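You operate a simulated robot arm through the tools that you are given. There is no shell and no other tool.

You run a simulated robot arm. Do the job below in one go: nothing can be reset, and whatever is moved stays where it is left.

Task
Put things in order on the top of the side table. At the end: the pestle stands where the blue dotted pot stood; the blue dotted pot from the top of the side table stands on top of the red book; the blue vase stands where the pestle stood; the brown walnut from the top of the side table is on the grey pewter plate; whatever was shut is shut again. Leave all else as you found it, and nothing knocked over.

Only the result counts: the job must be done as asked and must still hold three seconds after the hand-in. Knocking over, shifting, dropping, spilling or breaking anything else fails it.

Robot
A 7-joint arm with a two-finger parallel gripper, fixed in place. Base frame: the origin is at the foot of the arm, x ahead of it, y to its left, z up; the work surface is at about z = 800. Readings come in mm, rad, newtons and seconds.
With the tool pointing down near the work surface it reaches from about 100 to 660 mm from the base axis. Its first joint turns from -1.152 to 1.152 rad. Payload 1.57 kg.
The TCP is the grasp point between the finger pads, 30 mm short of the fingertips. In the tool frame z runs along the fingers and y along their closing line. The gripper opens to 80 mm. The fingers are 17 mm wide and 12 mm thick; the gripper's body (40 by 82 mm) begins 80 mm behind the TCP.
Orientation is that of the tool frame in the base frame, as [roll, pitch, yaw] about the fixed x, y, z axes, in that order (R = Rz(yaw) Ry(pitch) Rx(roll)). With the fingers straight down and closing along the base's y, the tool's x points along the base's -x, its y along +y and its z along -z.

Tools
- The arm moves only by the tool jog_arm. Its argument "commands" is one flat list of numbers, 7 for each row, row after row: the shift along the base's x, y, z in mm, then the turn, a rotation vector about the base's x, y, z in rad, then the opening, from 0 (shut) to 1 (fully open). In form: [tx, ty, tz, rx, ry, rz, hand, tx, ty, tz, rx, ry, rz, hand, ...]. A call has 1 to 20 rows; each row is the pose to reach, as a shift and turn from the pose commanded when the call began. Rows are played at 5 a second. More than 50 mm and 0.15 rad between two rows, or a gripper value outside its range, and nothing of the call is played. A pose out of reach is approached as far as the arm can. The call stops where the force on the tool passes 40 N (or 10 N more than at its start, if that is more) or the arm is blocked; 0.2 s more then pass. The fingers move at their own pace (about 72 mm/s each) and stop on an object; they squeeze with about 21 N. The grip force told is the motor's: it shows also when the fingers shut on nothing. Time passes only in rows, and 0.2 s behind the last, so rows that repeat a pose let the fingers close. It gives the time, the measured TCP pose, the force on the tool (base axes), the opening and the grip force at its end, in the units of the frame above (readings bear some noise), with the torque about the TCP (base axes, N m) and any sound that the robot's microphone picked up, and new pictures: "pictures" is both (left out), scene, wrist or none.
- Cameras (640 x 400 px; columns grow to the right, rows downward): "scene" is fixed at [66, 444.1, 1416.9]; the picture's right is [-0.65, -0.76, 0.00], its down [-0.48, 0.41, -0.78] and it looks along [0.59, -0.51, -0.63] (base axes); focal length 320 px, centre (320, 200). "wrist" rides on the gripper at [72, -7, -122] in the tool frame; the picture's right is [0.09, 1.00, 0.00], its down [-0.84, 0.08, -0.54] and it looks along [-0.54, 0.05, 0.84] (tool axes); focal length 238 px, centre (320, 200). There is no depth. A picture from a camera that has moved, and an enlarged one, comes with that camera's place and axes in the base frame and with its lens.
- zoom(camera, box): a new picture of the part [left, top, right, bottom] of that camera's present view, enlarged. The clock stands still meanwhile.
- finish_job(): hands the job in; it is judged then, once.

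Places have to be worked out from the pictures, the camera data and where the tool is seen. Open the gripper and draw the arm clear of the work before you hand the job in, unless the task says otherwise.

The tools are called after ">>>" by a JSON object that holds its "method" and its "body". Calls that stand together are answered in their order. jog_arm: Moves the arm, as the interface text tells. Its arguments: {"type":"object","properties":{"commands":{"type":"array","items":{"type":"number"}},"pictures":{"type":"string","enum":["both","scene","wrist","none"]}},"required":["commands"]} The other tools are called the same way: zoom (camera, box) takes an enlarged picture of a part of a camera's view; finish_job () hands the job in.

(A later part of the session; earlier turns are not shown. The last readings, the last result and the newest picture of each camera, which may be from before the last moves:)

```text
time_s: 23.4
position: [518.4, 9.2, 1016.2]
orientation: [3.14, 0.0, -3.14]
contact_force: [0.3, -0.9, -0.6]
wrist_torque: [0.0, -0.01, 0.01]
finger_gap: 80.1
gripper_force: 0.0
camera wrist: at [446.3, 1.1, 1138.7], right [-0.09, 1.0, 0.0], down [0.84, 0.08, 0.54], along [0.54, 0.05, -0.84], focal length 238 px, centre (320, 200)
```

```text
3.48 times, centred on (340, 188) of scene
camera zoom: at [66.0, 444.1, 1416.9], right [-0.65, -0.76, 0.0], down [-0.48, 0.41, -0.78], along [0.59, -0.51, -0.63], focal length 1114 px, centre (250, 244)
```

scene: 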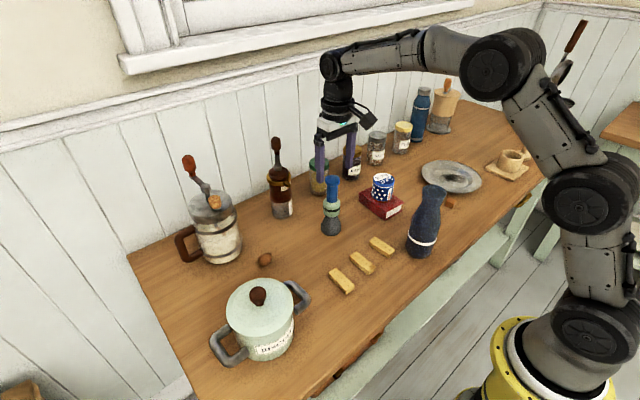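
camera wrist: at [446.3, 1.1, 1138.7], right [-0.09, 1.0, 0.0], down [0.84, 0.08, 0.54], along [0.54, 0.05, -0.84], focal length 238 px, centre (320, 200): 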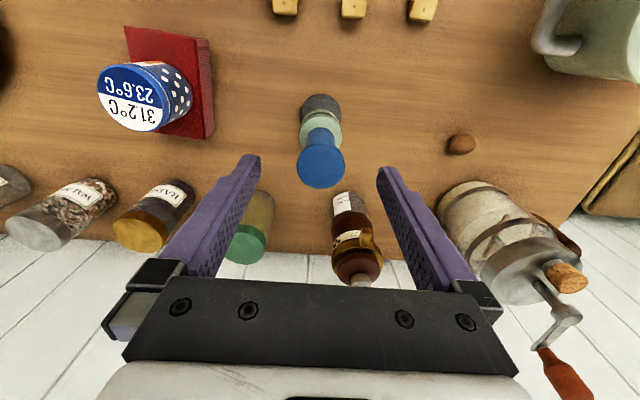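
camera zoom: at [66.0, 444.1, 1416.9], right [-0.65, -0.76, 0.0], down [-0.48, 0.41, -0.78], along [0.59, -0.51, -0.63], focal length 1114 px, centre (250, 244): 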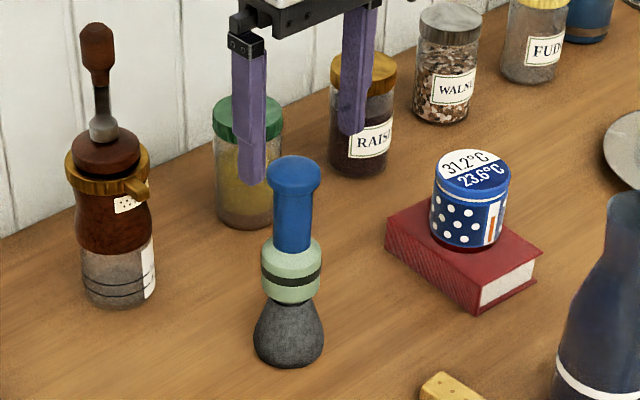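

Alignment is good; the knob and head put the axis at about (521, 8). I descend so the fingertips straddle the mint collar and close there.

>>> {"method": "jog_arm", "body": {"commands": [2.5, -0.7, -40, 0, 0, 0, 1, 2.5, -0.7, -80, 0, 0, 0, 1, 2.5, -0.7, -105, 0, 0, 0, 1, 2.5, -0.7, -113, 0, 0, 0, 1, 2.5, -0.7, -113, 0, 0, 0, 1, 2.5, -0.7, -113, 0, 0, 0, 0, 2.5, -0.7, -113, 0, 0, 0, 0, 2.5, -0.7, -113, 0, 0, 0, 0], "pictures": "both"}}

>>> {"method": "zoom", "body": {"camera": "scene", "box": [290, 150, 380, 245]}}

```text
time_s: 25.2
position: [520.1, 6.7, 904.0]
orientation: [3.141, 0.001, 3.142]
contact_force: [0.7, 1.7, 1.0]
wrist_torque: [0.11, -0.03, 0.02]
finger_gap: 42.1
gripper_force: 20.9
camera wrist: at [449.0, -0.1, 1026.7], right [-0.09, 1.0, 0.0], down [0.84, 0.08, 0.54], along [0.54, 0.05, -0.84], focal length 238 px, centre (320, 200)
```

scene: 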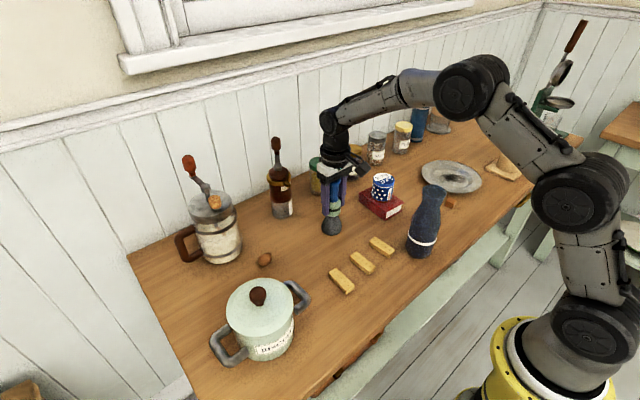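
wrist: 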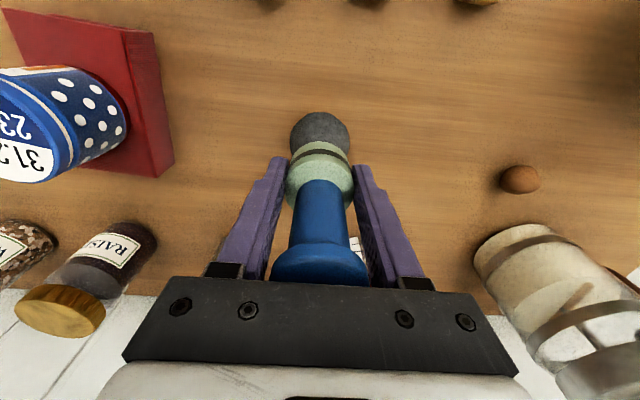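

```text
4.21 times, centred on (335, 198) of scene
camera zoom: at [66.0, 444.2, 1416.9], right [-0.65, -0.76, 0.0], down [-0.48, 0.41, -0.78], along [0.59, -0.51, -0.63], focal length 1348 px, centre (257, 210)
```

zoom: 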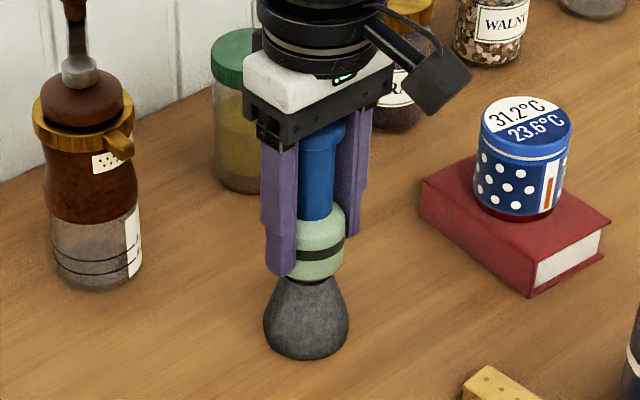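

Gripped at the collar with a 42 mm gap; the pestle stood at about (521, 8). I lift it slightly and carry it along x of about 521 to the pot's old place at (521.5, 348.5), stopping a few mm above the table.

>>> {"method": "jog_arm", "body": {"commands": [0, 0, 15, 0, 0, 0, 0, 0, 0, 38, 0, 0, 0, 0, 0.5, 40, 38, 0, 0, 0, 0, 0.5, 85, 38, 0, 0, 0, 0, 0.5, 130, 38, 0, 0, 0, 0, 0.5, 175, 38, 0, 0, 0, 0, 0.5, 220, 38, 0, 0, 0, 0, 0.5, 265, 38, 0, 0, 0, 0, 0.5, 305, 38, 0, 0, 0, 0, 0.5, 330, 38, 0, 0, 0, 0, 0.5, 340.2, 38, 0, 0, 0, 0, 0.5, 340.2, 20, 0, 0, 0, 0, 0.5, 340.2, 8, 0, 0, 0, 0, 0.5, 340.2, 8, 0, 0, 0, 0], "pictures": "both"}}

>>> {"method": "zoom", "body": {"camera": "scene", "box": [170, 230, 280, 320]}}

```text
time_s: 28.2
position: [522.6, 349.4, 911.4]
orientation: [-3.142, -0.001, -3.141]
contact_force: [-0.2, 1.1, -4.2]
wrist_torque: [0.02, 0.01, 0.01]
finger_gap: 42.2
gripper_force: 21.1
camera wrist: at [450.7, 342.5, 1033.8], right [-0.09, 1.0, 0.0], down [0.84, 0.08, 0.54], along [0.54, 0.05, -0.84], focal length 238 px, centre (320, 200)
```

scene: 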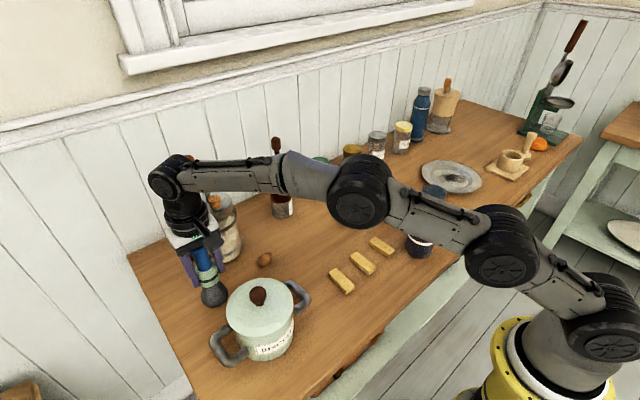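
wrist: 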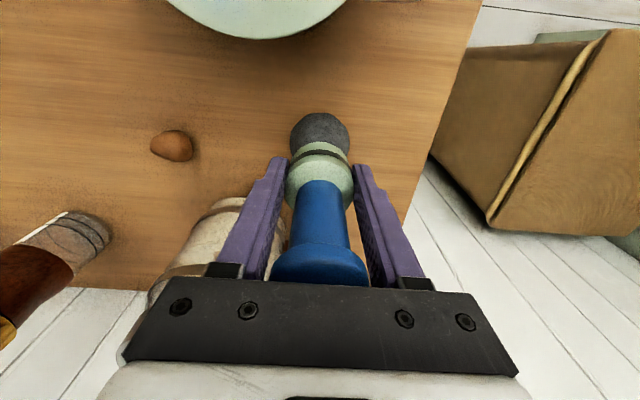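

```text
4.44 times, centred on (225, 275) of scene
camera zoom: at [66.1, 444.2, 1416.9], right [-0.65, -0.76, 0.0], down [-0.48, 0.41, -0.78], along [0.59, -0.51, -0.63], focal length 1423 px, centre (742, -133)
```

zoom: 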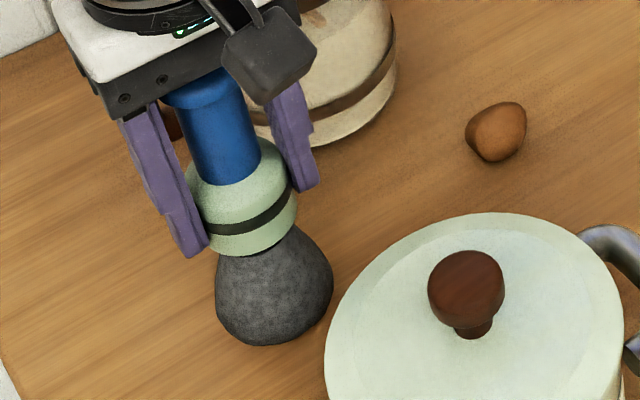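

The pestle hangs upright over the pot's place. I lower the last millimetres gently.

>>> {"method": "jog_arm", "body": {"commands": [0, 0, -3, 0, 0, 0, 0, 0, 0, -5, 0, 0, 0, 0, 0, 0, -7, 0, 0, 0, 0, 0, 0, -7, 0, 0, 0, 0], "pictures": "none"}}

```text
time_s: 29.2
position: [521.5, 349.3, 905.2]
orientation: [3.14, -0.001, -3.14]
contact_force: [-0.1, 0.4, -2.8]
wrist_torque: [-0.03, -0.01, -0.01]
finger_gap: 42.2
gripper_force: 20.7
```

>>> {"method": "jog_arm", "body": {"commands": [0, 0, -1, 0, 0, 0, 0, 0, 0, -1.5, 0, 0, 0, 0, 0, 0, -1.5, 0, 0, 0, 0], "pictures": "none"}}

```text
time_s: 30.0
position: [521.9, 349.8, 904.7]
orientation: [3.141, 0.001, -3.141]
contact_force: [-2.5, -0.7, 3.3]
wrist_torque: [-0.23, 0.3, 0.01]
finger_gap: 42.3
gripper_force: 20.8
```

The table takes the weight (force went from -3 to +3 N). I open the fingers, rise, and draw back toward the base so the fingers leave the pestle freely.

>>> {"method": "jog_arm", "body": {"commands": [0, 0, 0, 0, 0, 0, 0.8, 0, 0, 0, 0, 0, 0, 1, 0, 0, 0, 0, 0, 0, 1, 0, 0, 20, 0, 0, 0, 1, 0, 0, 45, 0, 0, 0, 1, 0, 0, 60, 0, 0, 0, 1, -25, 0, 75, 0, 0, 0, 1, -55, 0, 95, 0, 0, 0, 1, -75, 0, 115, 0, 0, 0, 1, -75, 0, 115, 0, 0, 0, 1], "pictures": "both"}}

>>> {"method": "zoom", "body": {"camera": "scene", "box": [170, 210, 280, 320]}}

```text
time_s: 32.2
position: [446.7, 348.5, 1021.5]
orientation: [-3.141, 0.001, -3.141]
contact_force: [0.8, -0.1, 0.7]
wrist_torque: [0.0, -0.01, -0.02]
finger_gap: 80.2
gripper_force: 0.1
camera wrist: at [374.4, 341.4, 1143.7], right [-0.09, 1.0, 0.0], down [0.84, 0.08, 0.54], along [0.54, 0.05, -0.84], focal length 238 px, centre (320, 200)
```

scene: 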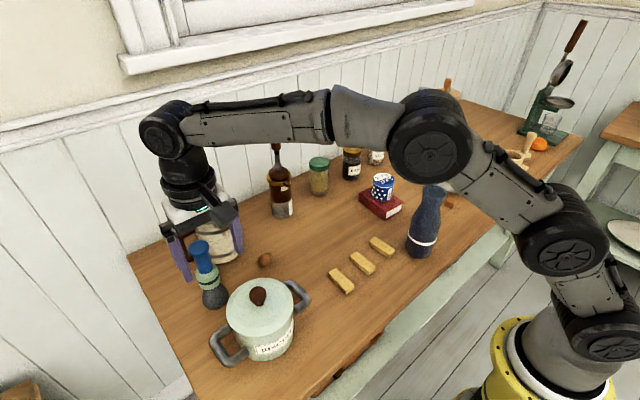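
wrist: 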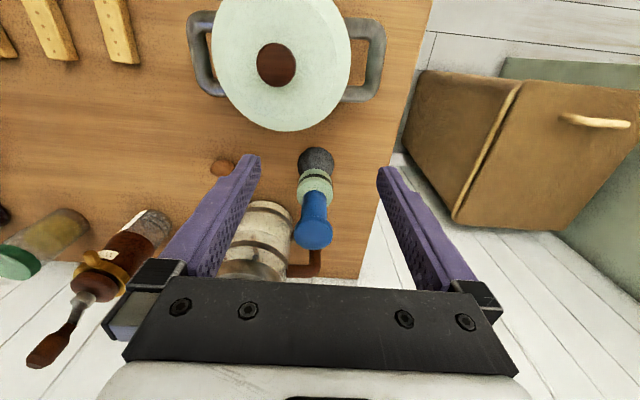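

```text
3.64 times, centred on (225, 265) of scene
camera zoom: at [66.0, 444.1, 1416.9], right [-0.65, -0.76, 0.0], down [-0.48, 0.41, -0.78], along [0.59, -0.51, -0.63], focal length 1164 px, centre (666, -36)
```

zoom: 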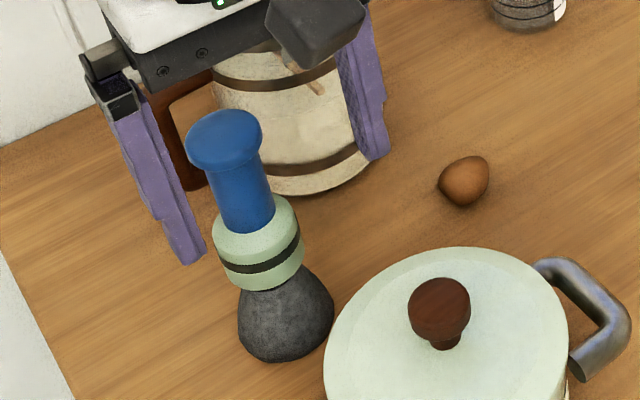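

The pestle stands upright at the pot's old place, knob centre at about (520, 349). Next is the vase: I move behind it to measure its mouth and neck.

>>> {"method": "jog_arm", "body": {"commands": [-15, -40, 25, 0, 0, 0, 1, -30, -80, 50, 0, 0, 0, 1, -50, -120, 70, 0, 0, 0, 1, -70, -160, 80, 0, 0, 0, 1, -87, -202, 80, 0, 0, 0, 1, -103, -244, 80, 0, 0, 0, 1, -120, -286, 80, 0, 0, 0, 1, -137, -328, 80, 0, 0, 0, 1, -154, -370, 80, 0, 0, 0, 1, -170, -412, 80, 0, 0, 0, 1, -187, -453.5, 80, 0, 0, 0, 1, -187, -453.5, 80, 0, 0, 0, 1], "pictures": "both"}}

>>> {"method": "zoom", "body": {"camera": "wrist", "box": [220, 100, 420, 260]}}

>>> {"method": "zoom", "body": {"camera": "scene", "box": [390, 170, 460, 270]}}

```text
time_s: 34.8
position: [258.5, -102.7, 1098.7]
orientation: [3.141, 0.001, 3.141]
contact_force: [-0.2, -0.1, -0.7]
wrist_torque: [0.0, -0.02, 0.01]
finger_gap: 80.2
gripper_force: 0.0
camera wrist: at [187.8, -110.6, 1220.7], right [-0.09, 1.0, 0.0], down [0.84, 0.08, 0.54], along [0.54, 0.05, -0.84], focal length 238 px, centre (320, 200)
```

scene: 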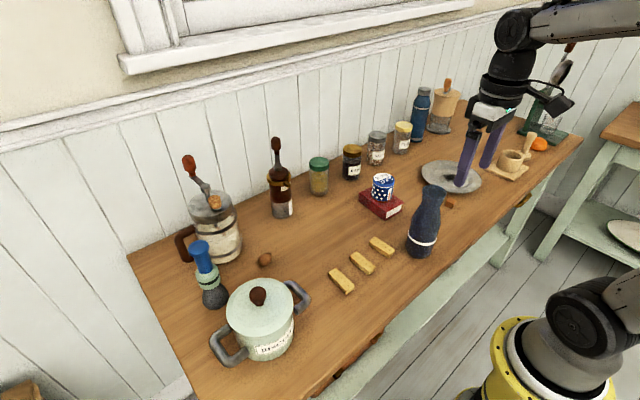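
wrist: 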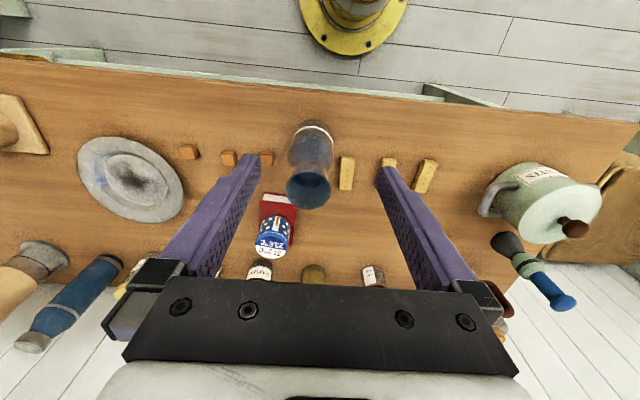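

```text
2.50 times, centred on (320, 180) of wrist
camera zoom: at [187.8, -110.6, 1220.7], right [-0.09, 1.0, 0.0], down [0.84, 0.08, 0.54], along [0.54, 0.05, -0.84], focal length 596 px, centre (320, 250)
```

zoom: 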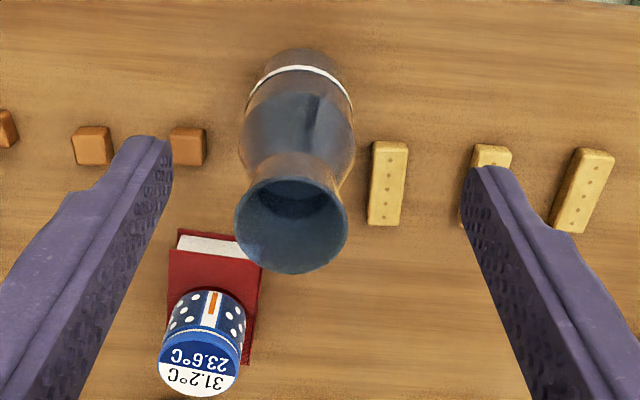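

```text
4.00 times, centred on (425, 220) of scene
camera zoom: at [66.0, 444.1, 1416.9], right [-0.65, -0.76, 0.0], down [-0.48, 0.41, -0.78], along [0.59, -0.51, -0.63], focal length 1281 px, centre (-100, 120)
```

zoom: 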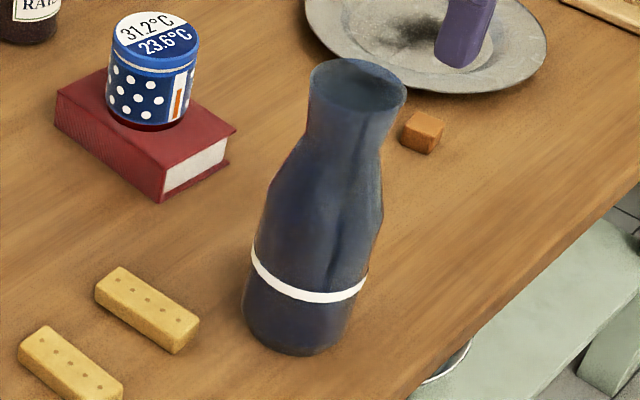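

The vase mouth centre is at about (325, -111.5) and z of about 989, 51 mm wide, with a slightly narrower neck below. I move over it and stop just above the rim.

>>> {"method": "jog_arm", "body": {"commands": [33, -3, 0, 0, 0, 0, 1, 65, -7, 0, 0, 0, 0, 1, 65, -7, -40, 0, 0, 0, 1, 65, -7, -68, 0, 0, 0, 1, 65, -7, -68, 0, 0, 0, 1], "pictures": "both"}}

>>> {"method": "zoom", "body": {"camera": "wrist", "box": [220, 70, 420, 230]}}

>>> {"method": "zoom", "body": {"camera": "scene", "box": [390, 130, 480, 260]}}

```text
time_s: 36.0
position: [323.6, -111.7, 1029.8]
orientation: [-3.14, -0.001, 3.141]
contact_force: [-0.4, 0.4, 0.2]
wrist_torque: [-0.03, -0.03, 0.01]
finger_gap: 80.0
gripper_force: 0.1
camera wrist: at [251.5, -119.1, 1151.8], right [-0.09, 1.0, 0.0], down [0.84, 0.08, 0.54], along [0.54, 0.05, -0.84], focal length 238 px, centre (320, 200)
```

scene: 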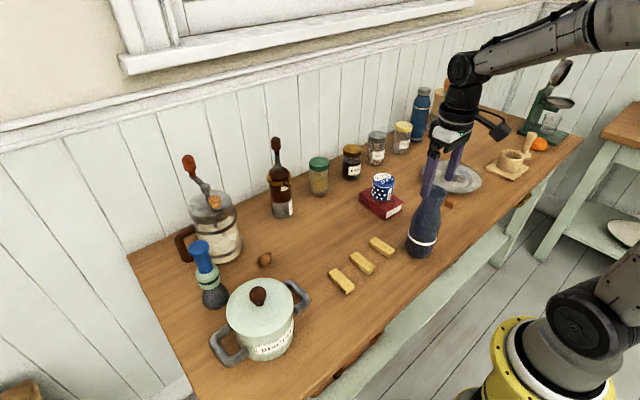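
wrist: 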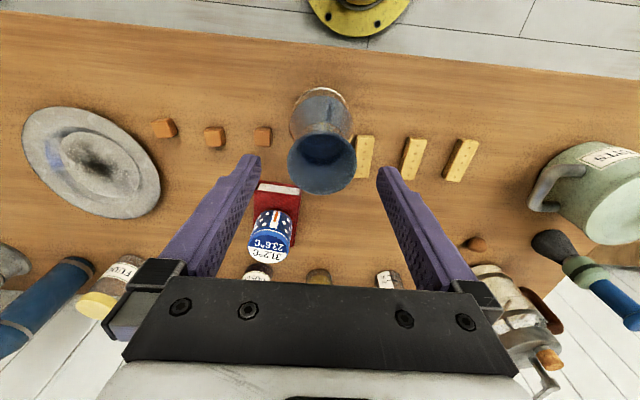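

```text
2.50 times, centred on (320, 150) of wrist
camera zoom: at [251.5, -119.1, 1151.8], right [-0.09, 1.0, 0.0], down [0.84, 0.08, 0.54], along [0.54, 0.05, -0.84], focal length 596 px, centre (320, 325)
```

zoom: 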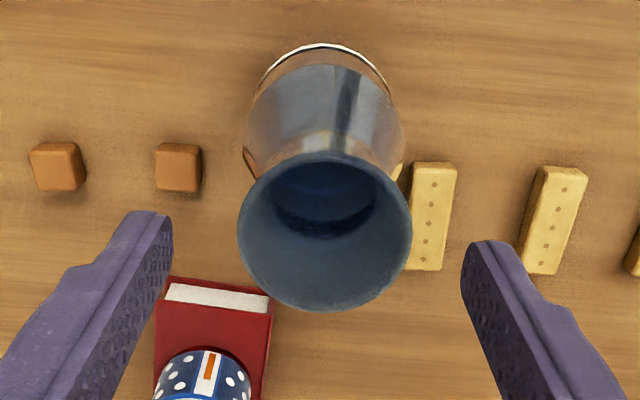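

```text
3.08 times, centred on (435, 195) of scene
camera zoom: at [66.0, 444.1, 1416.9], right [-0.65, -0.76, 0.0], down [-0.48, 0.41, -0.78], along [0.59, -0.51, -0.63], focal length 985 px, centre (-34, 215)
```

zoom: 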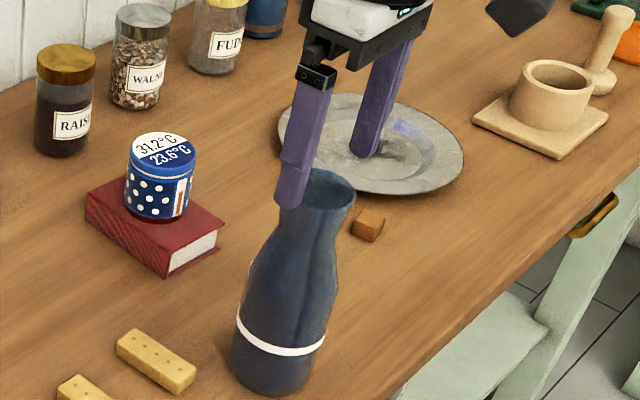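

The mouth centre is at about (323, -111), well inside the open fingers. I descend to z of about 966 and close on the neck just under the rim.

>>> {"method": "jog_arm", "body": {"commands": [-1.5, 0.7, -30, 0, 0, 0, 1, -1.5, 0.7, -55, 0, 0, 0, 1, -1.5, 0.7, -66, 0, 0, 0, 1, -1.5, 0.7, -66, 0, 0, 0, 1, -1.5, 0.7, -66, 0, 0, 0, 0, -1.5, 0.7, -66, 0, 0, 0, 0, -1.5, 0.7, -66, 0, 0, 0, 0], "pictures": "both"}}

>>> {"method": "zoom", "body": {"camera": "scene", "box": [390, 150, 480, 270]}}

```text
time_s: 37.6
position: [322.0, -110.8, 965.1]
orientation: [3.14, -0.001, 3.141]
contact_force: [0.9, -0.1, -0.2]
wrist_torque: [-0.01, -0.02, -0.01]
finger_gap: 60.8
gripper_force: 20.9
camera wrist: at [250.0, -117.7, 1087.0], right [-0.09, 1.0, 0.0], down [0.84, 0.08, 0.54], along [0.54, 0.05, -0.84], focal length 238 px, centre (320, 200)
```

scene: 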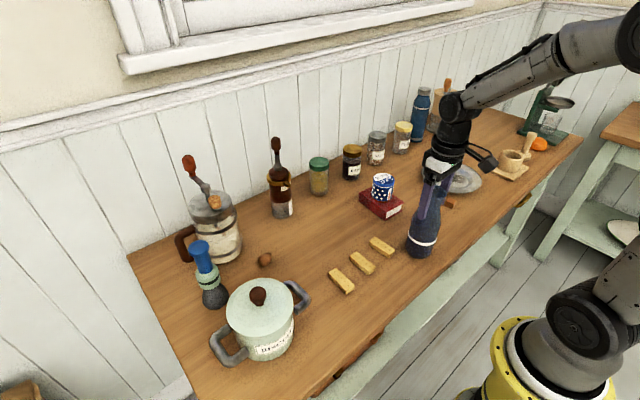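
wrist: 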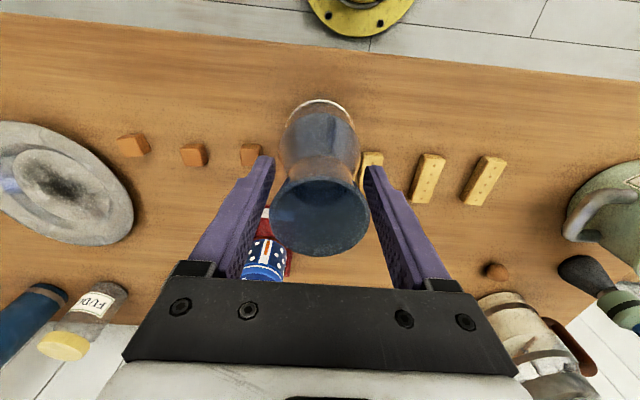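

```text
3.33 times, centred on (435, 210) of scene
camera zoom: at [66.1, 444.1, 1416.9], right [-0.65, -0.76, 0.0], down [-0.48, 0.41, -0.78], along [0.59, -0.51, -0.63], focal length 1067 px, centre (-63, 167)
```

zoom: 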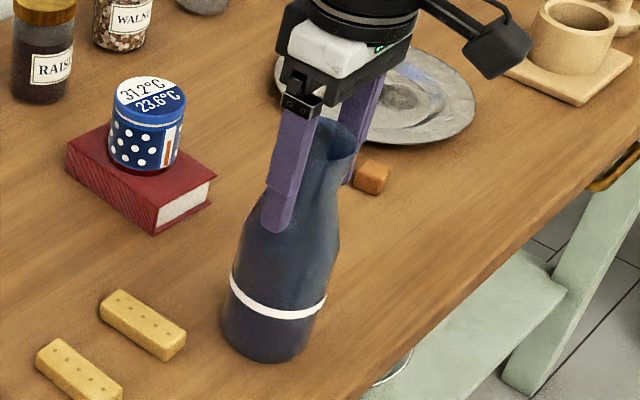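

The gap of 60.8 mm means the tips are clamping the sloping shoulder. I open, rise 14 mm and close again so that the fingers hold the rim and neck instead.

>>> {"method": "jog_arm", "body": {"commands": [0, 0, 0, 0, 0, 0, 1, 0, 0, 0, 0, 0, 0, 1, 0, 0, 14, 0, 0, 0, 1, 0, 0, 14, 0, 0, 0, 1, 0, 0, 14, 0, 0, 0, 0, 0, 0, 14, 0, 0, 0, 0, 0, 0, 14, 0, 0, 0, 0], "pictures": "both"}}

>>> {"method": "zoom", "body": {"camera": "scene", "box": [390, 150, 480, 270]}}

```text
time_s: 39.2
position: [322.4, -110.0, 980.3]
orientation: [3.141, 0.001, -3.141]
contact_force: [-1.0, 1.0, 3.6]
wrist_torque: [0.05, 0.08, 0.02]
finger_gap: 60.4
gripper_force: 20.9
camera wrist: at [250.5, -118.2, 1101.2], right [-0.09, 1.0, 0.0], down [0.84, 0.08, 0.54], along [0.54, 0.05, -0.84], focal length 238 px, centre (320, 200)
```

scene: 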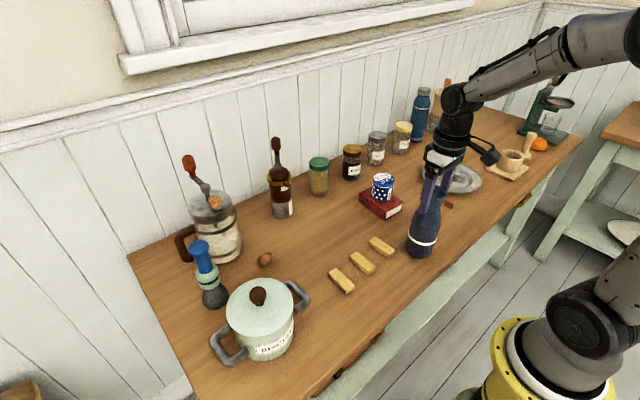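
wrist: 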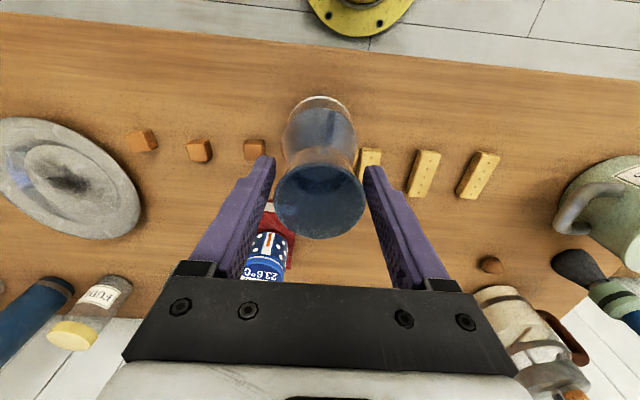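

```text
3.33 times, centred on (435, 210) of scene
camera zoom: at [66.0, 444.2, 1416.9], right [-0.65, -0.76, 0.0], down [-0.48, 0.41, -0.78], along [0.59, -0.51, -0.63], focal length 1067 px, centre (-63, 167)
```

zoom: 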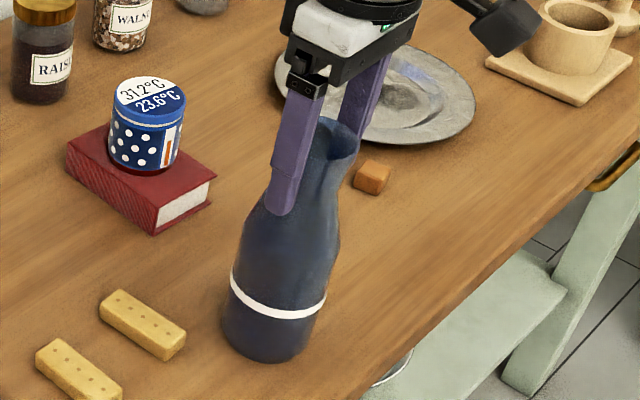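

The gap is again about 60.5 mm, so the vase grips like a straight 60 mm section between z of about 935 and 950. The lower grip had more contact, so I go back down 15 mm, close there, and try a lift of a few mm while watching the force.

>>> {"method": "jog_arm", "body": {"commands": [0, 0, 0, 0, 0, 0, 1, 0, 0, 0, 0, 0, 0, 1, 0, 0, -16, 0, 0, 0, 1, 0, 0, -16, 0, 0, 0, 1, 0, 0, -16, 0, 0, 0, 0, 0, 0, -16, 0, 0, 0, 0, 0, 0, -16, 0, 0, 0, 0, 0, 0, -14, 0, 0, 0, 0, 0, 0, -12, 0, 0, 0, 0, 0, 0, -12, 0, 0, 0, 0], "pictures": "both"}}

>>> {"method": "zoom", "body": {"camera": "scene", "box": [390, 150, 480, 270]}}

```text
time_s: 41.4
position: [320.8, -111.2, 966.3]
orientation: [3.141, -0.001, 3.14]
contact_force: [-0.3, -0.1, -2.2]
wrist_torque: [0.0, 0.02, -0.01]
finger_gap: 60.8
gripper_force: 21.1
camera wrist: at [250.2, -118.5, 1089.1], right [-0.09, 1.0, 0.0], down [0.84, 0.08, 0.54], along [0.54, 0.05, -0.84], focal length 238 px, centre (320, 200)
```

scene: 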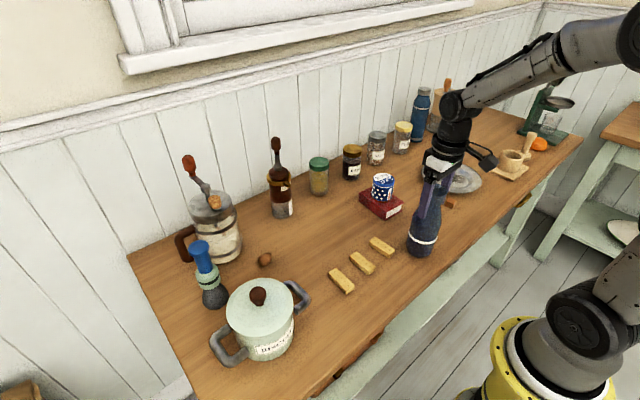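
wrist: 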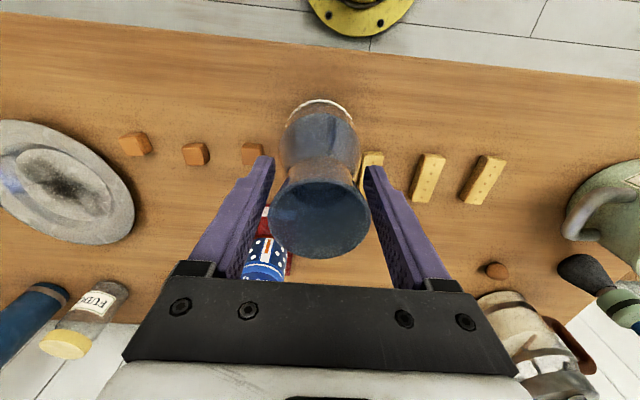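

```text
3.33 times, centred on (435, 210) of scene
camera zoom: at [66.1, 444.1, 1416.9], right [-0.65, -0.76, 0.0], down [-0.48, 0.41, -0.78], along [0.59, -0.51, -0.63], focal length 1067 px, centre (-63, 167)
```

zoom: 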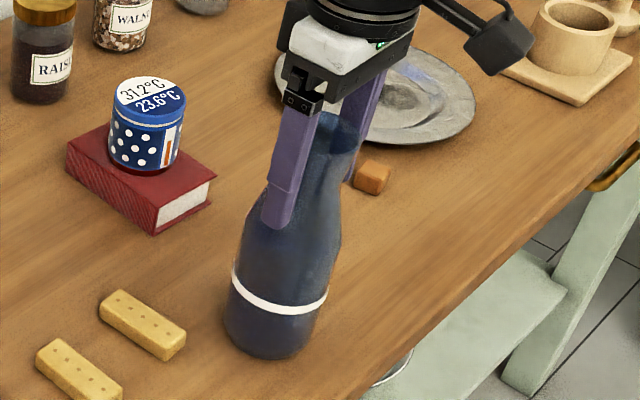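

The vase lifts with the hand (about 2.2 N, no slip). I raise it another 40 mm to clear the biscuits and carry it to the pestle's old spot at (521, 8), stopping a few mm above the table.

>>> {"method": "jog_arm", "body": {"commands": [0, 0, 15, 0, 0, 0, 0, 0, 0, 40, 0, 0, 0, 0, 35, 21, 40, 0, 0, 0, 0, 75, 45, 40, 0, 0, 0, 0, 115, 69, 40, 0, 0, 0, 0, 155, 93, 40, 0, 0, 0, 0, 185, 112, 40, 0, 0, 0, 0, 198, 119.3, 40, 0, 0, 0, 0, 198, 119.3, 20, 0, 0, 0, 0, 198, 119.3, 5, 0, 0, 0, 0, 198, 119.3, 5, 0, 0, 0, 0], "pictures": "both"}}

>>> {"method": "zoom", "body": {"camera": "scene", "box": [280, 140, 390, 250]}}

```text
time_s: 43.8
position: [522.0, 7.2, 970.9]
orientation: [-3.14, 0.0, -3.141]
contact_force: [-0.4, -0.1, -2.2]
wrist_torque: [-0.01, 0.0, 0.04]
finger_gap: 60.8
gripper_force: 20.7
camera wrist: at [450.5, 0.2, 1092.5], right [-0.09, 1.0, 0.0], down [0.84, 0.08, 0.54], along [0.54, 0.05, -0.84], focal length 238 px, centre (320, 200)
```

scene: 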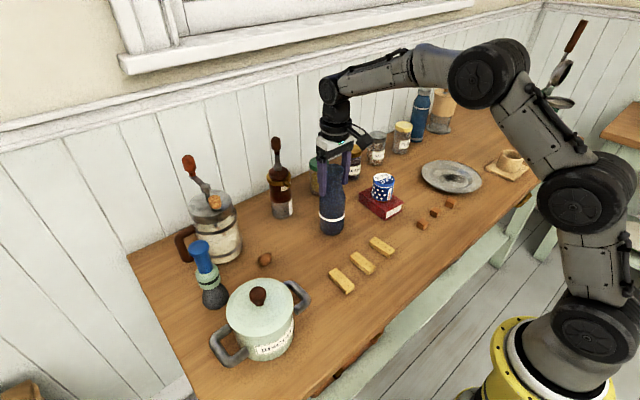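
wrist: 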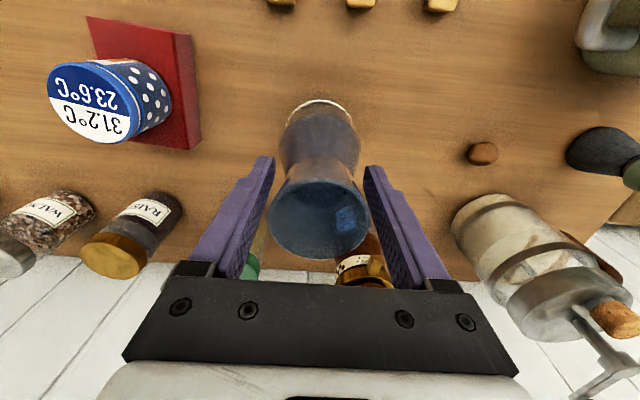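

```text
3.64 times, centred on (335, 195) of scene
camera zoom: at [66.1, 444.1, 1416.9], right [-0.65, -0.76, 0.0], down [-0.48, 0.41, -0.78], along [0.59, -0.51, -0.63], focal length 1164 px, centre (266, 218)
```

zoom: 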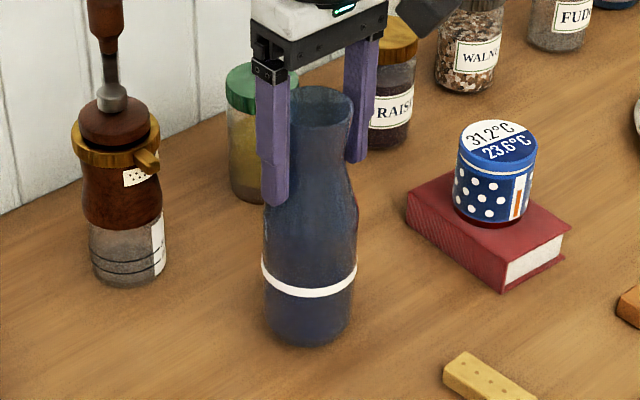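

The vase hangs upright over the pestle's old place. I lower the last 9 mm gently until the table takes its weight.

>>> {"method": "jog_arm", "body": {"commands": [0, 0, -4, 0, 0, 0, 0, 0, 0, -7, 0, 0, 0, 0, 0, 0, -8.5, 0, 0, 0, 0, 0, 0, -8.5, 0, 0, 0, 0], "pictures": "none"}}

```text
time_s: 44.8
position: [521.9, 8.8, 962.1]
orientation: [-3.141, 0.001, -3.141]
contact_force: [-0.2, 0.4, 0.0]
wrist_torque: [0.05, 0.01, 0.03]
finger_gap: 60.8
gripper_force: 21.0
```

>>> {"method": "jog_arm", "body": {"commands": [0, 0, -0.5, 0, 0, 0, 0, 0, 0, -0.8, 0, 0, 0, 0, 0, 0, -0.8, 0, 0, 0, 0], "pictures": "none"}}

```text
time_s: 45.6
position: [521.6, 7.6, 962.6]
orientation: [-3.14, 0.004, -3.141]
contact_force: [-0.6, 1.7, 7.4]
wrist_torque: [-0.05, 0.1, 0.02]
finger_gap: 60.6
gripper_force: 20.5
```

The table now pushes back (+7 N), so the vase is standing. I relieve slightly, open, and rise straight up clear of the rim.

>>> {"method": "jog_arm", "body": {"commands": [0, 0, 0.6, 0, 0, 0, 0, 0, 0, 0.6, 0, 0, 0, 0.85, 0, 0, 0.6, 0, 0, 0, 1, 0, 0, 0.6, 0, 0, 0, 1, 0, 0, 20, 0, 0, 0, 1, 0, 0, 45, 0, 0, 0, 1, 0, 0, 75, 0, 0, 0, 1, 0, 0, 90, 0, 0, 0, 1, -40, 0, 95, 0, 0, 0, 1, -80, 0, 95, 0, 0, 0, 1, -80, 0, 95, 0, 0, 0, 1], "pictures": "both"}}

>>> {"method": "zoom", "body": {"camera": "scene", "box": [280, 140, 390, 250]}}

>>> {"method": "zoom", "body": {"camera": "wrist", "box": [220, 70, 420, 260]}}

```text
time_s: 48.0
position: [444.1, 10.1, 1060.1]
orientation: [-3.141, 0.001, 3.141]
contact_force: [0.0, -0.2, -0.7]
wrist_torque: [-0.01, -0.01, 0.0]
finger_gap: 79.9
gripper_force: 0.0
camera wrist: at [372.1, 1.3, 1181.8], right [-0.09, 1.0, 0.0], down [0.84, 0.08, 0.54], along [0.54, 0.05, -0.84], focal length 238 px, centre (320, 200)
```

scene: 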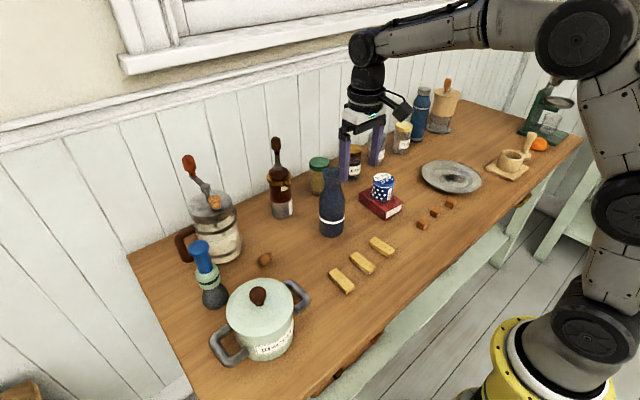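
wrist: 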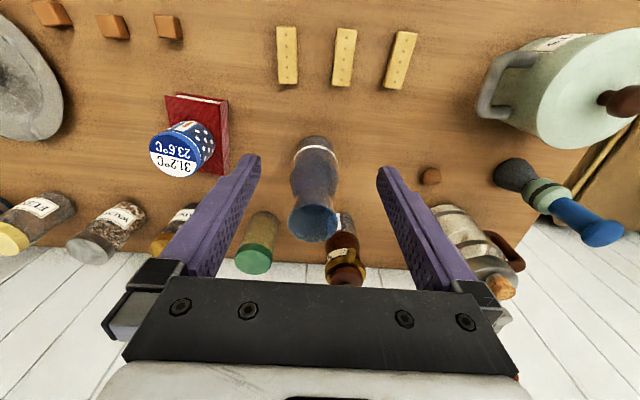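

```text
3.64 times, centred on (335, 195) of scene
camera zoom: at [66.0, 444.1, 1416.9], right [-0.65, -0.76, 0.0], down [-0.48, 0.41, -0.78], along [0.59, -0.51, -0.63], focal length 1164 px, centre (266, 218)
```

zoom: 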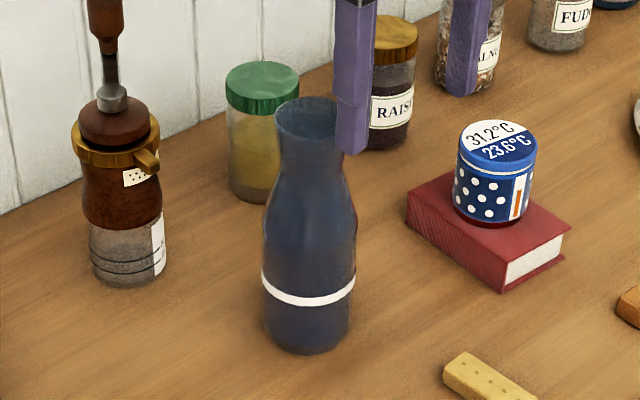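

```text
2.11 times, centred on (320, 165) of wrist
camera zoom: at [372.1, 1.3, 1181.8], right [-0.09, 1.0, 0.0], down [0.84, 0.08, 0.54], along [0.54, 0.05, -0.84], focal length 502 px, centre (320, 274)
```

zoom: 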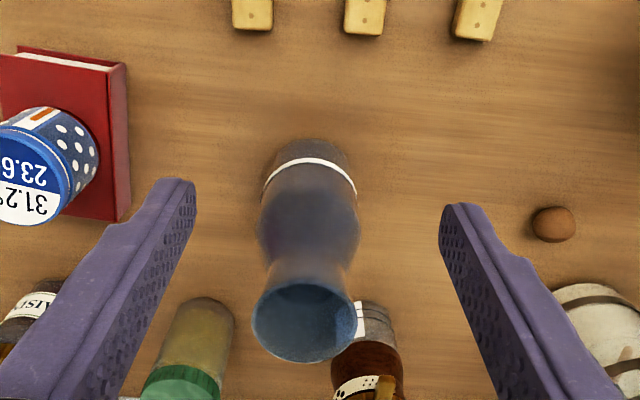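

The vase stands upright at about (521, 7) and everything else is in place. Next is the walnut, near (544, 209): I move to where the wrist camera sees it well.

>>> {"method": "jog_arm", "body": {"commands": [4, 45, 0, 0, 0, 0, 1, 8, 88, -15, 0, 0, 0, 1, 11, 125, -45, 0, 0, 0, 1, 14, 160, -78, 0, 0, 0, 1, 16, 199, -108, 0, 0, 0, 1, 16, 199, -108, 0, 0, 0, 1], "pictures": "both"}}

>>> {"method": "zoom", "body": {"camera": "wrist", "box": [270, 150, 370, 230]}}

>>> {"method": "zoom", "body": {"camera": "scene", "box": [240, 240, 290, 280]}}

```text
time_s: 49.4
position: [458.0, 208.1, 950.2]
orientation: [-3.141, 0.0, -3.141]
contact_force: [-0.8, -0.1, -0.8]
wrist_torque: [0.02, 0.0, 0.02]
finger_gap: 79.8
gripper_force: 0.1
camera wrist: at [386.0, 201.2, 1072.7], right [-0.09, 1.0, 0.0], down [0.84, 0.08, 0.54], along [0.54, 0.05, -0.84], focal length 238 px, centre (320, 200)
```

scene: 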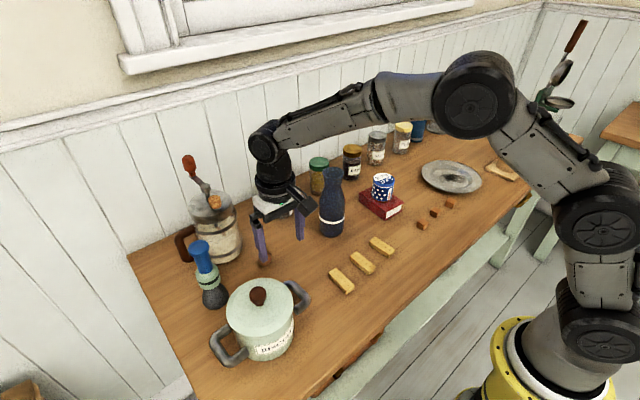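
wrist: 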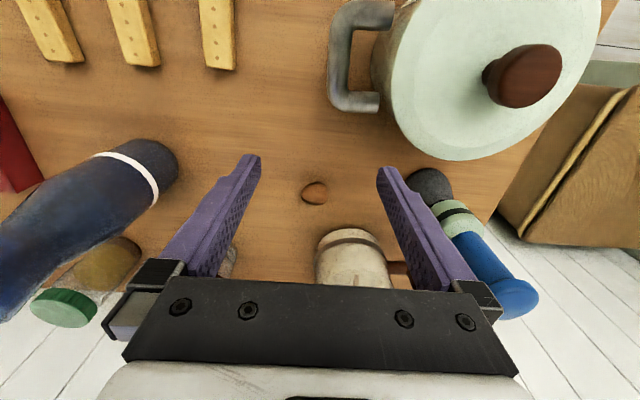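

```text
5.00 times, centred on (320, 190) of wrist
camera zoom: at [386.0, 201.2, 1072.7], right [-0.09, 1.0, 0.0], down [0.84, 0.08, 0.54], along [0.54, 0.05, -0.84], focal length 1192 px, centre (320, 250)
```

zoom: 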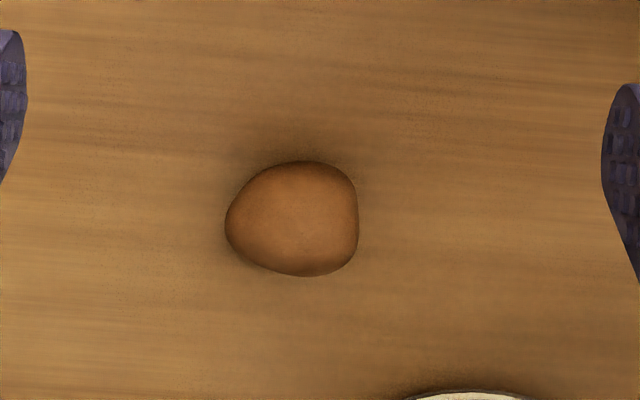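

```text
10.00 times, centred on (265, 260) of scene
camera zoom: at [66.0, 444.1, 1416.9], right [-0.65, -0.76, 0.0], down [-0.48, 0.41, -0.78], along [0.59, -0.51, -0.63], focal length 3202 px, centre (870, -400)
```

zoom: 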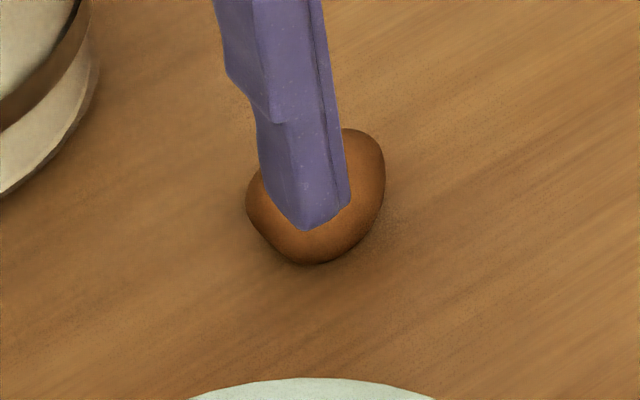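

The walnut is at about (544, 208.6), 34 mm long along y and some 27 mm high. I move over it and stop with the tips just above it to check centring.

>>> {"method": "jog_arm", "body": {"commands": [43, 0.8, -15, 0, 0, 0, 1, 86.6, 1.6, -35, 0, 0, 0, 1, 86.6, 1.6, -80, 0, 0, 0, 1, 86.6, 1.6, -80, 0, 0, 0, 1], "pictures": "both"}}

>>> {"method": "zoom", "body": {"camera": "wrist", "box": [240, 80, 400, 200]}}

```text
time_s: 50.4
position: [544.6, 206.3, 867.6]
orientation: [3.14, 0.0, -3.14]
contact_force: [0.0, -0.5, -0.4]
wrist_torque: [-0.01, 0.03, -0.01]
finger_gap: 79.8
gripper_force: 0.2
camera wrist: at [472.7, 199.0, 991.1], right [-0.09, 1.0, 0.0], down [0.84, 0.08, 0.54], along [0.54, 0.05, -0.84], focal length 238 px, centre (320, 200)
```

scene: 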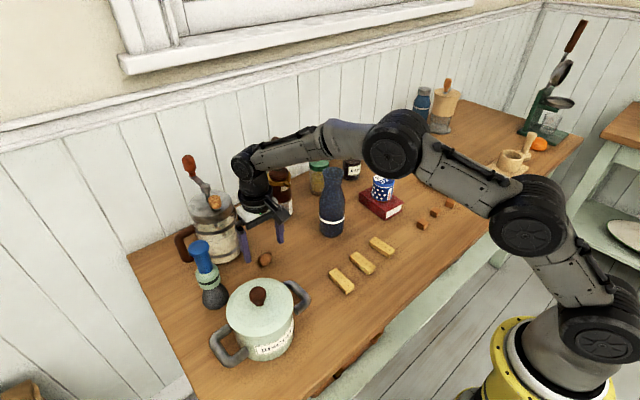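
wrist: 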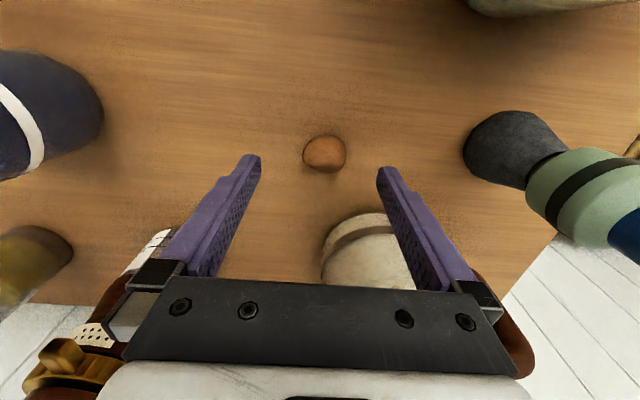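

```text
3.33 times, centred on (320, 140) of wrist
camera zoom: at [472.7, 199.0, 991.1], right [-0.09, 1.0, 0.0], down [0.84, 0.08, 0.54], along [0.54, 0.05, -0.84], focal length 794 px, centre (320, 400)
```

zoom: 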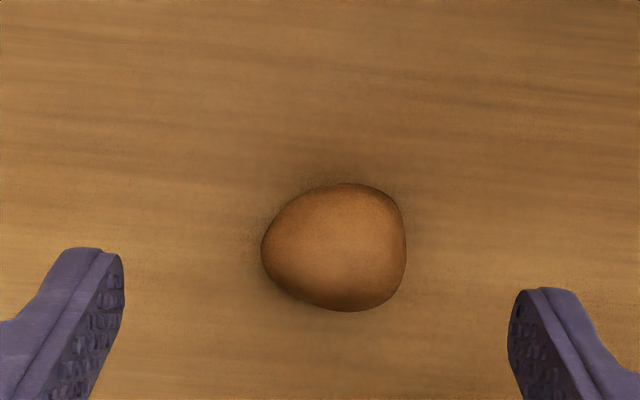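

The walnut is about 3 mm to the +y side of the hand's centre line, so I correct that, go down to the table height and close on it.

>>> {"method": "jog_arm", "body": {"commands": [-1, 2.8, 0, 0, 0, 0, 1, -1, 2.8, -20, 0, 0, 0, 1, -1, 2.8, -35, 0, 0, 0, 1, -1, 2.8, -35, 0, 0, 0, 1, -1, 2.8, -35, 0, 0, 0, 0, -1, 2.8, -35, 0, 0, 0, 0, -1, 2.8, -35, 0, 0, 0, 0, -1, 2.8, -35, 0, 0, 0, 0], "pictures": "both"}}

>>> {"method": "zoom", "body": {"camera": "wrist", "box": [240, 100, 400, 220]}}

```text
time_s: 52.2
position: [543.0, 210.7, 835.6]
orientation: [3.142, 0.0, -3.141]
contact_force: [-0.3, -0.3, 0.1]
wrist_torque: [-0.02, -0.03, 0.03]
finger_gap: 29.4
gripper_force: 21.1
camera wrist: at [470.9, 203.1, 958.2], right [-0.09, 1.0, 0.0], down [0.84, 0.08, 0.54], along [0.54, 0.05, -0.84], focal length 238 px, centre (320, 200)
```

scene: 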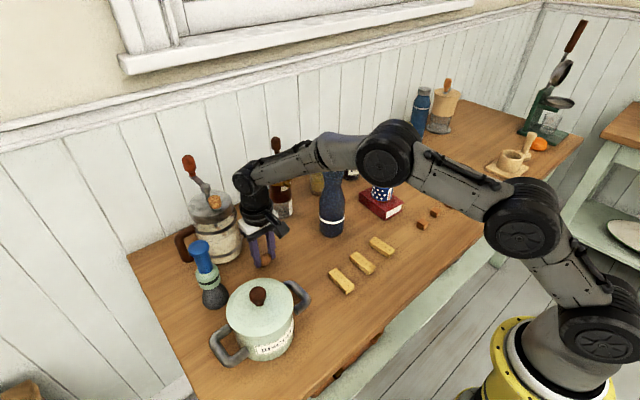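
wrist: 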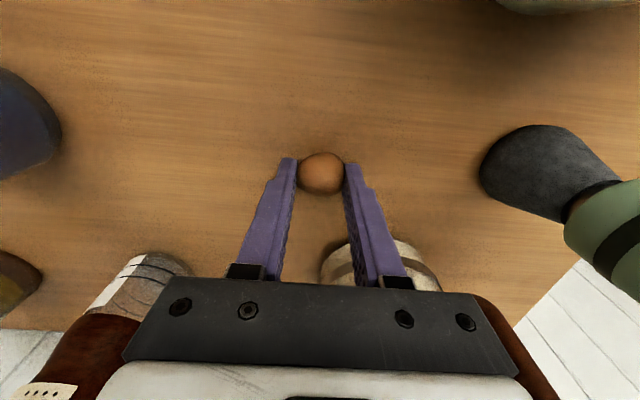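

```text
3.33 times, centred on (320, 160) of wrist
camera zoom: at [470.9, 203.1, 958.2], right [-0.09, 1.0, 0.0], down [0.84, 0.08, 0.54], along [0.54, 0.05, -0.84], focal length 794 px, centre (320, 333)
```

zoom: 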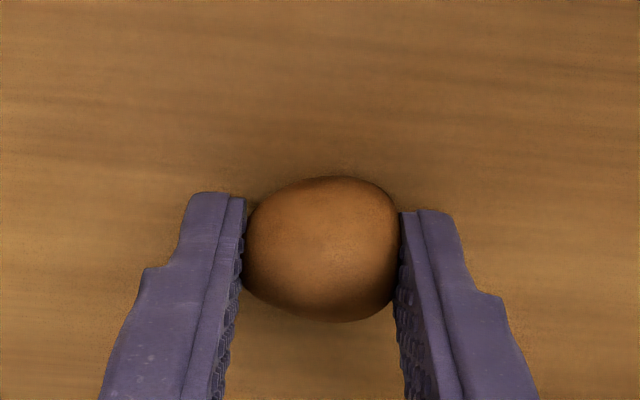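

The walnut is held (gap 29 mm). I lift it and carry it along the front of the table, clear of the vase and book, to where I can look at the plate.

>>> {"method": "jog_arm", "body": {"commands": [0, 0, 25, 0, 0, 0, 0, 0, 0, 60, 0, 0, 0, 0, -40, -25, 75, 0, 0, 0, 0, -80, -50, 90, 0, 0, 0, 0, -115, -80, 95, 0, 0, 0, 0, -130, -125, 95, 0, 0, 0, 0, -143, -170, 95, 0, 0, 0, 0, -143, -218, 95, 0, 0, 0, 0, -143, -266, 95, 0, 0, 0, 0, -143, -314, 95, 0, 0, 0, 0, -143, -362, 95, 0, 0, 0, 0, -143, -410, 95, 0, 0, 0, 0, -150, -458, 95, 0, 0, 0, 0, -155, -505, 95, 0, 0, 0, 0, -165, -550, 95, 0, 0, 0, 0, -173, -591, 95, 0, 0, 0, 0, -173, -591, 95, 0, 0, 0, 0], "pictures": "both"}}

>>> {"method": "zoom", "body": {"camera": "wrist", "box": [150, 60, 450, 280]}}

```text
time_s: 55.8
position: [372.5, -382.5, 929.8]
orientation: [-3.141, -0.001, -3.14]
contact_force: [0.1, 0.2, 0.1]
wrist_torque: [-0.04, 0.01, 0.0]
finger_gap: 28.9
gripper_force: 21.3
camera wrist: at [300.3, -388.5, 1051.9], right [-0.09, 1.0, 0.0], down [0.84, 0.08, 0.54], along [0.54, 0.05, -0.84], focal length 238 px, centre (320, 200)
```

scene: 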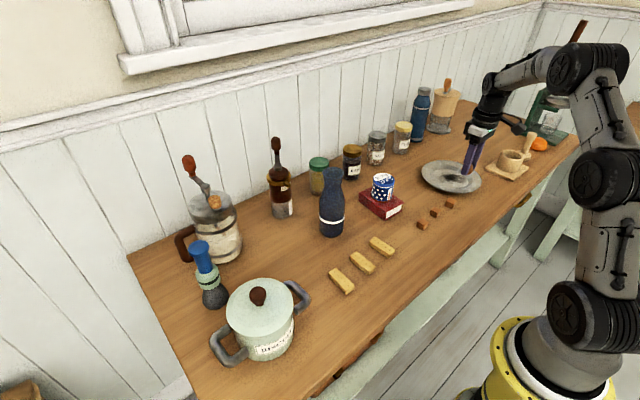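
wrist: 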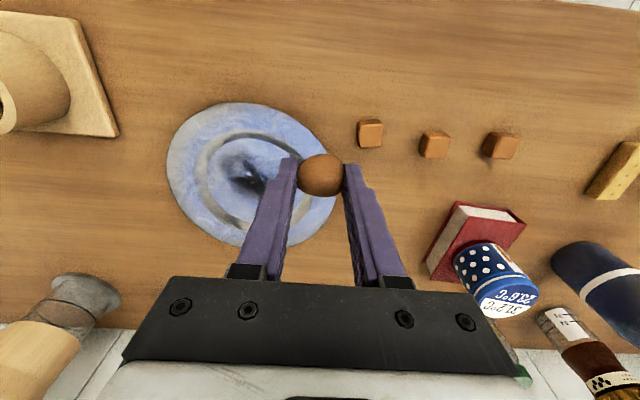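

```text
1.82 times, centred on (300, 170) of wrist
camera zoom: at [300.3, -388.5, 1051.9], right [-0.09, 1.0, 0.0], down [0.84, 0.08, 0.54], along [0.54, 0.05, -0.84], focal length 433 px, centre (356, 254)
```

zoom: 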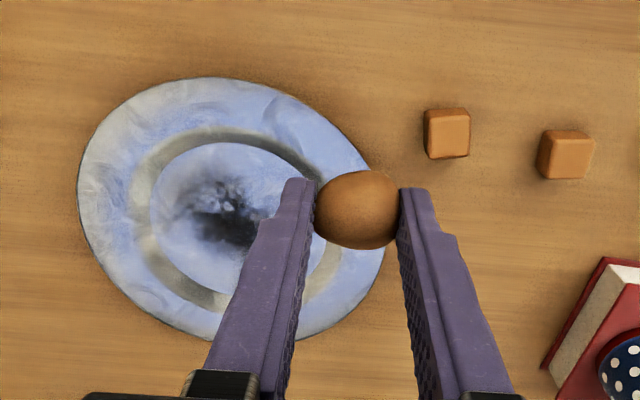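

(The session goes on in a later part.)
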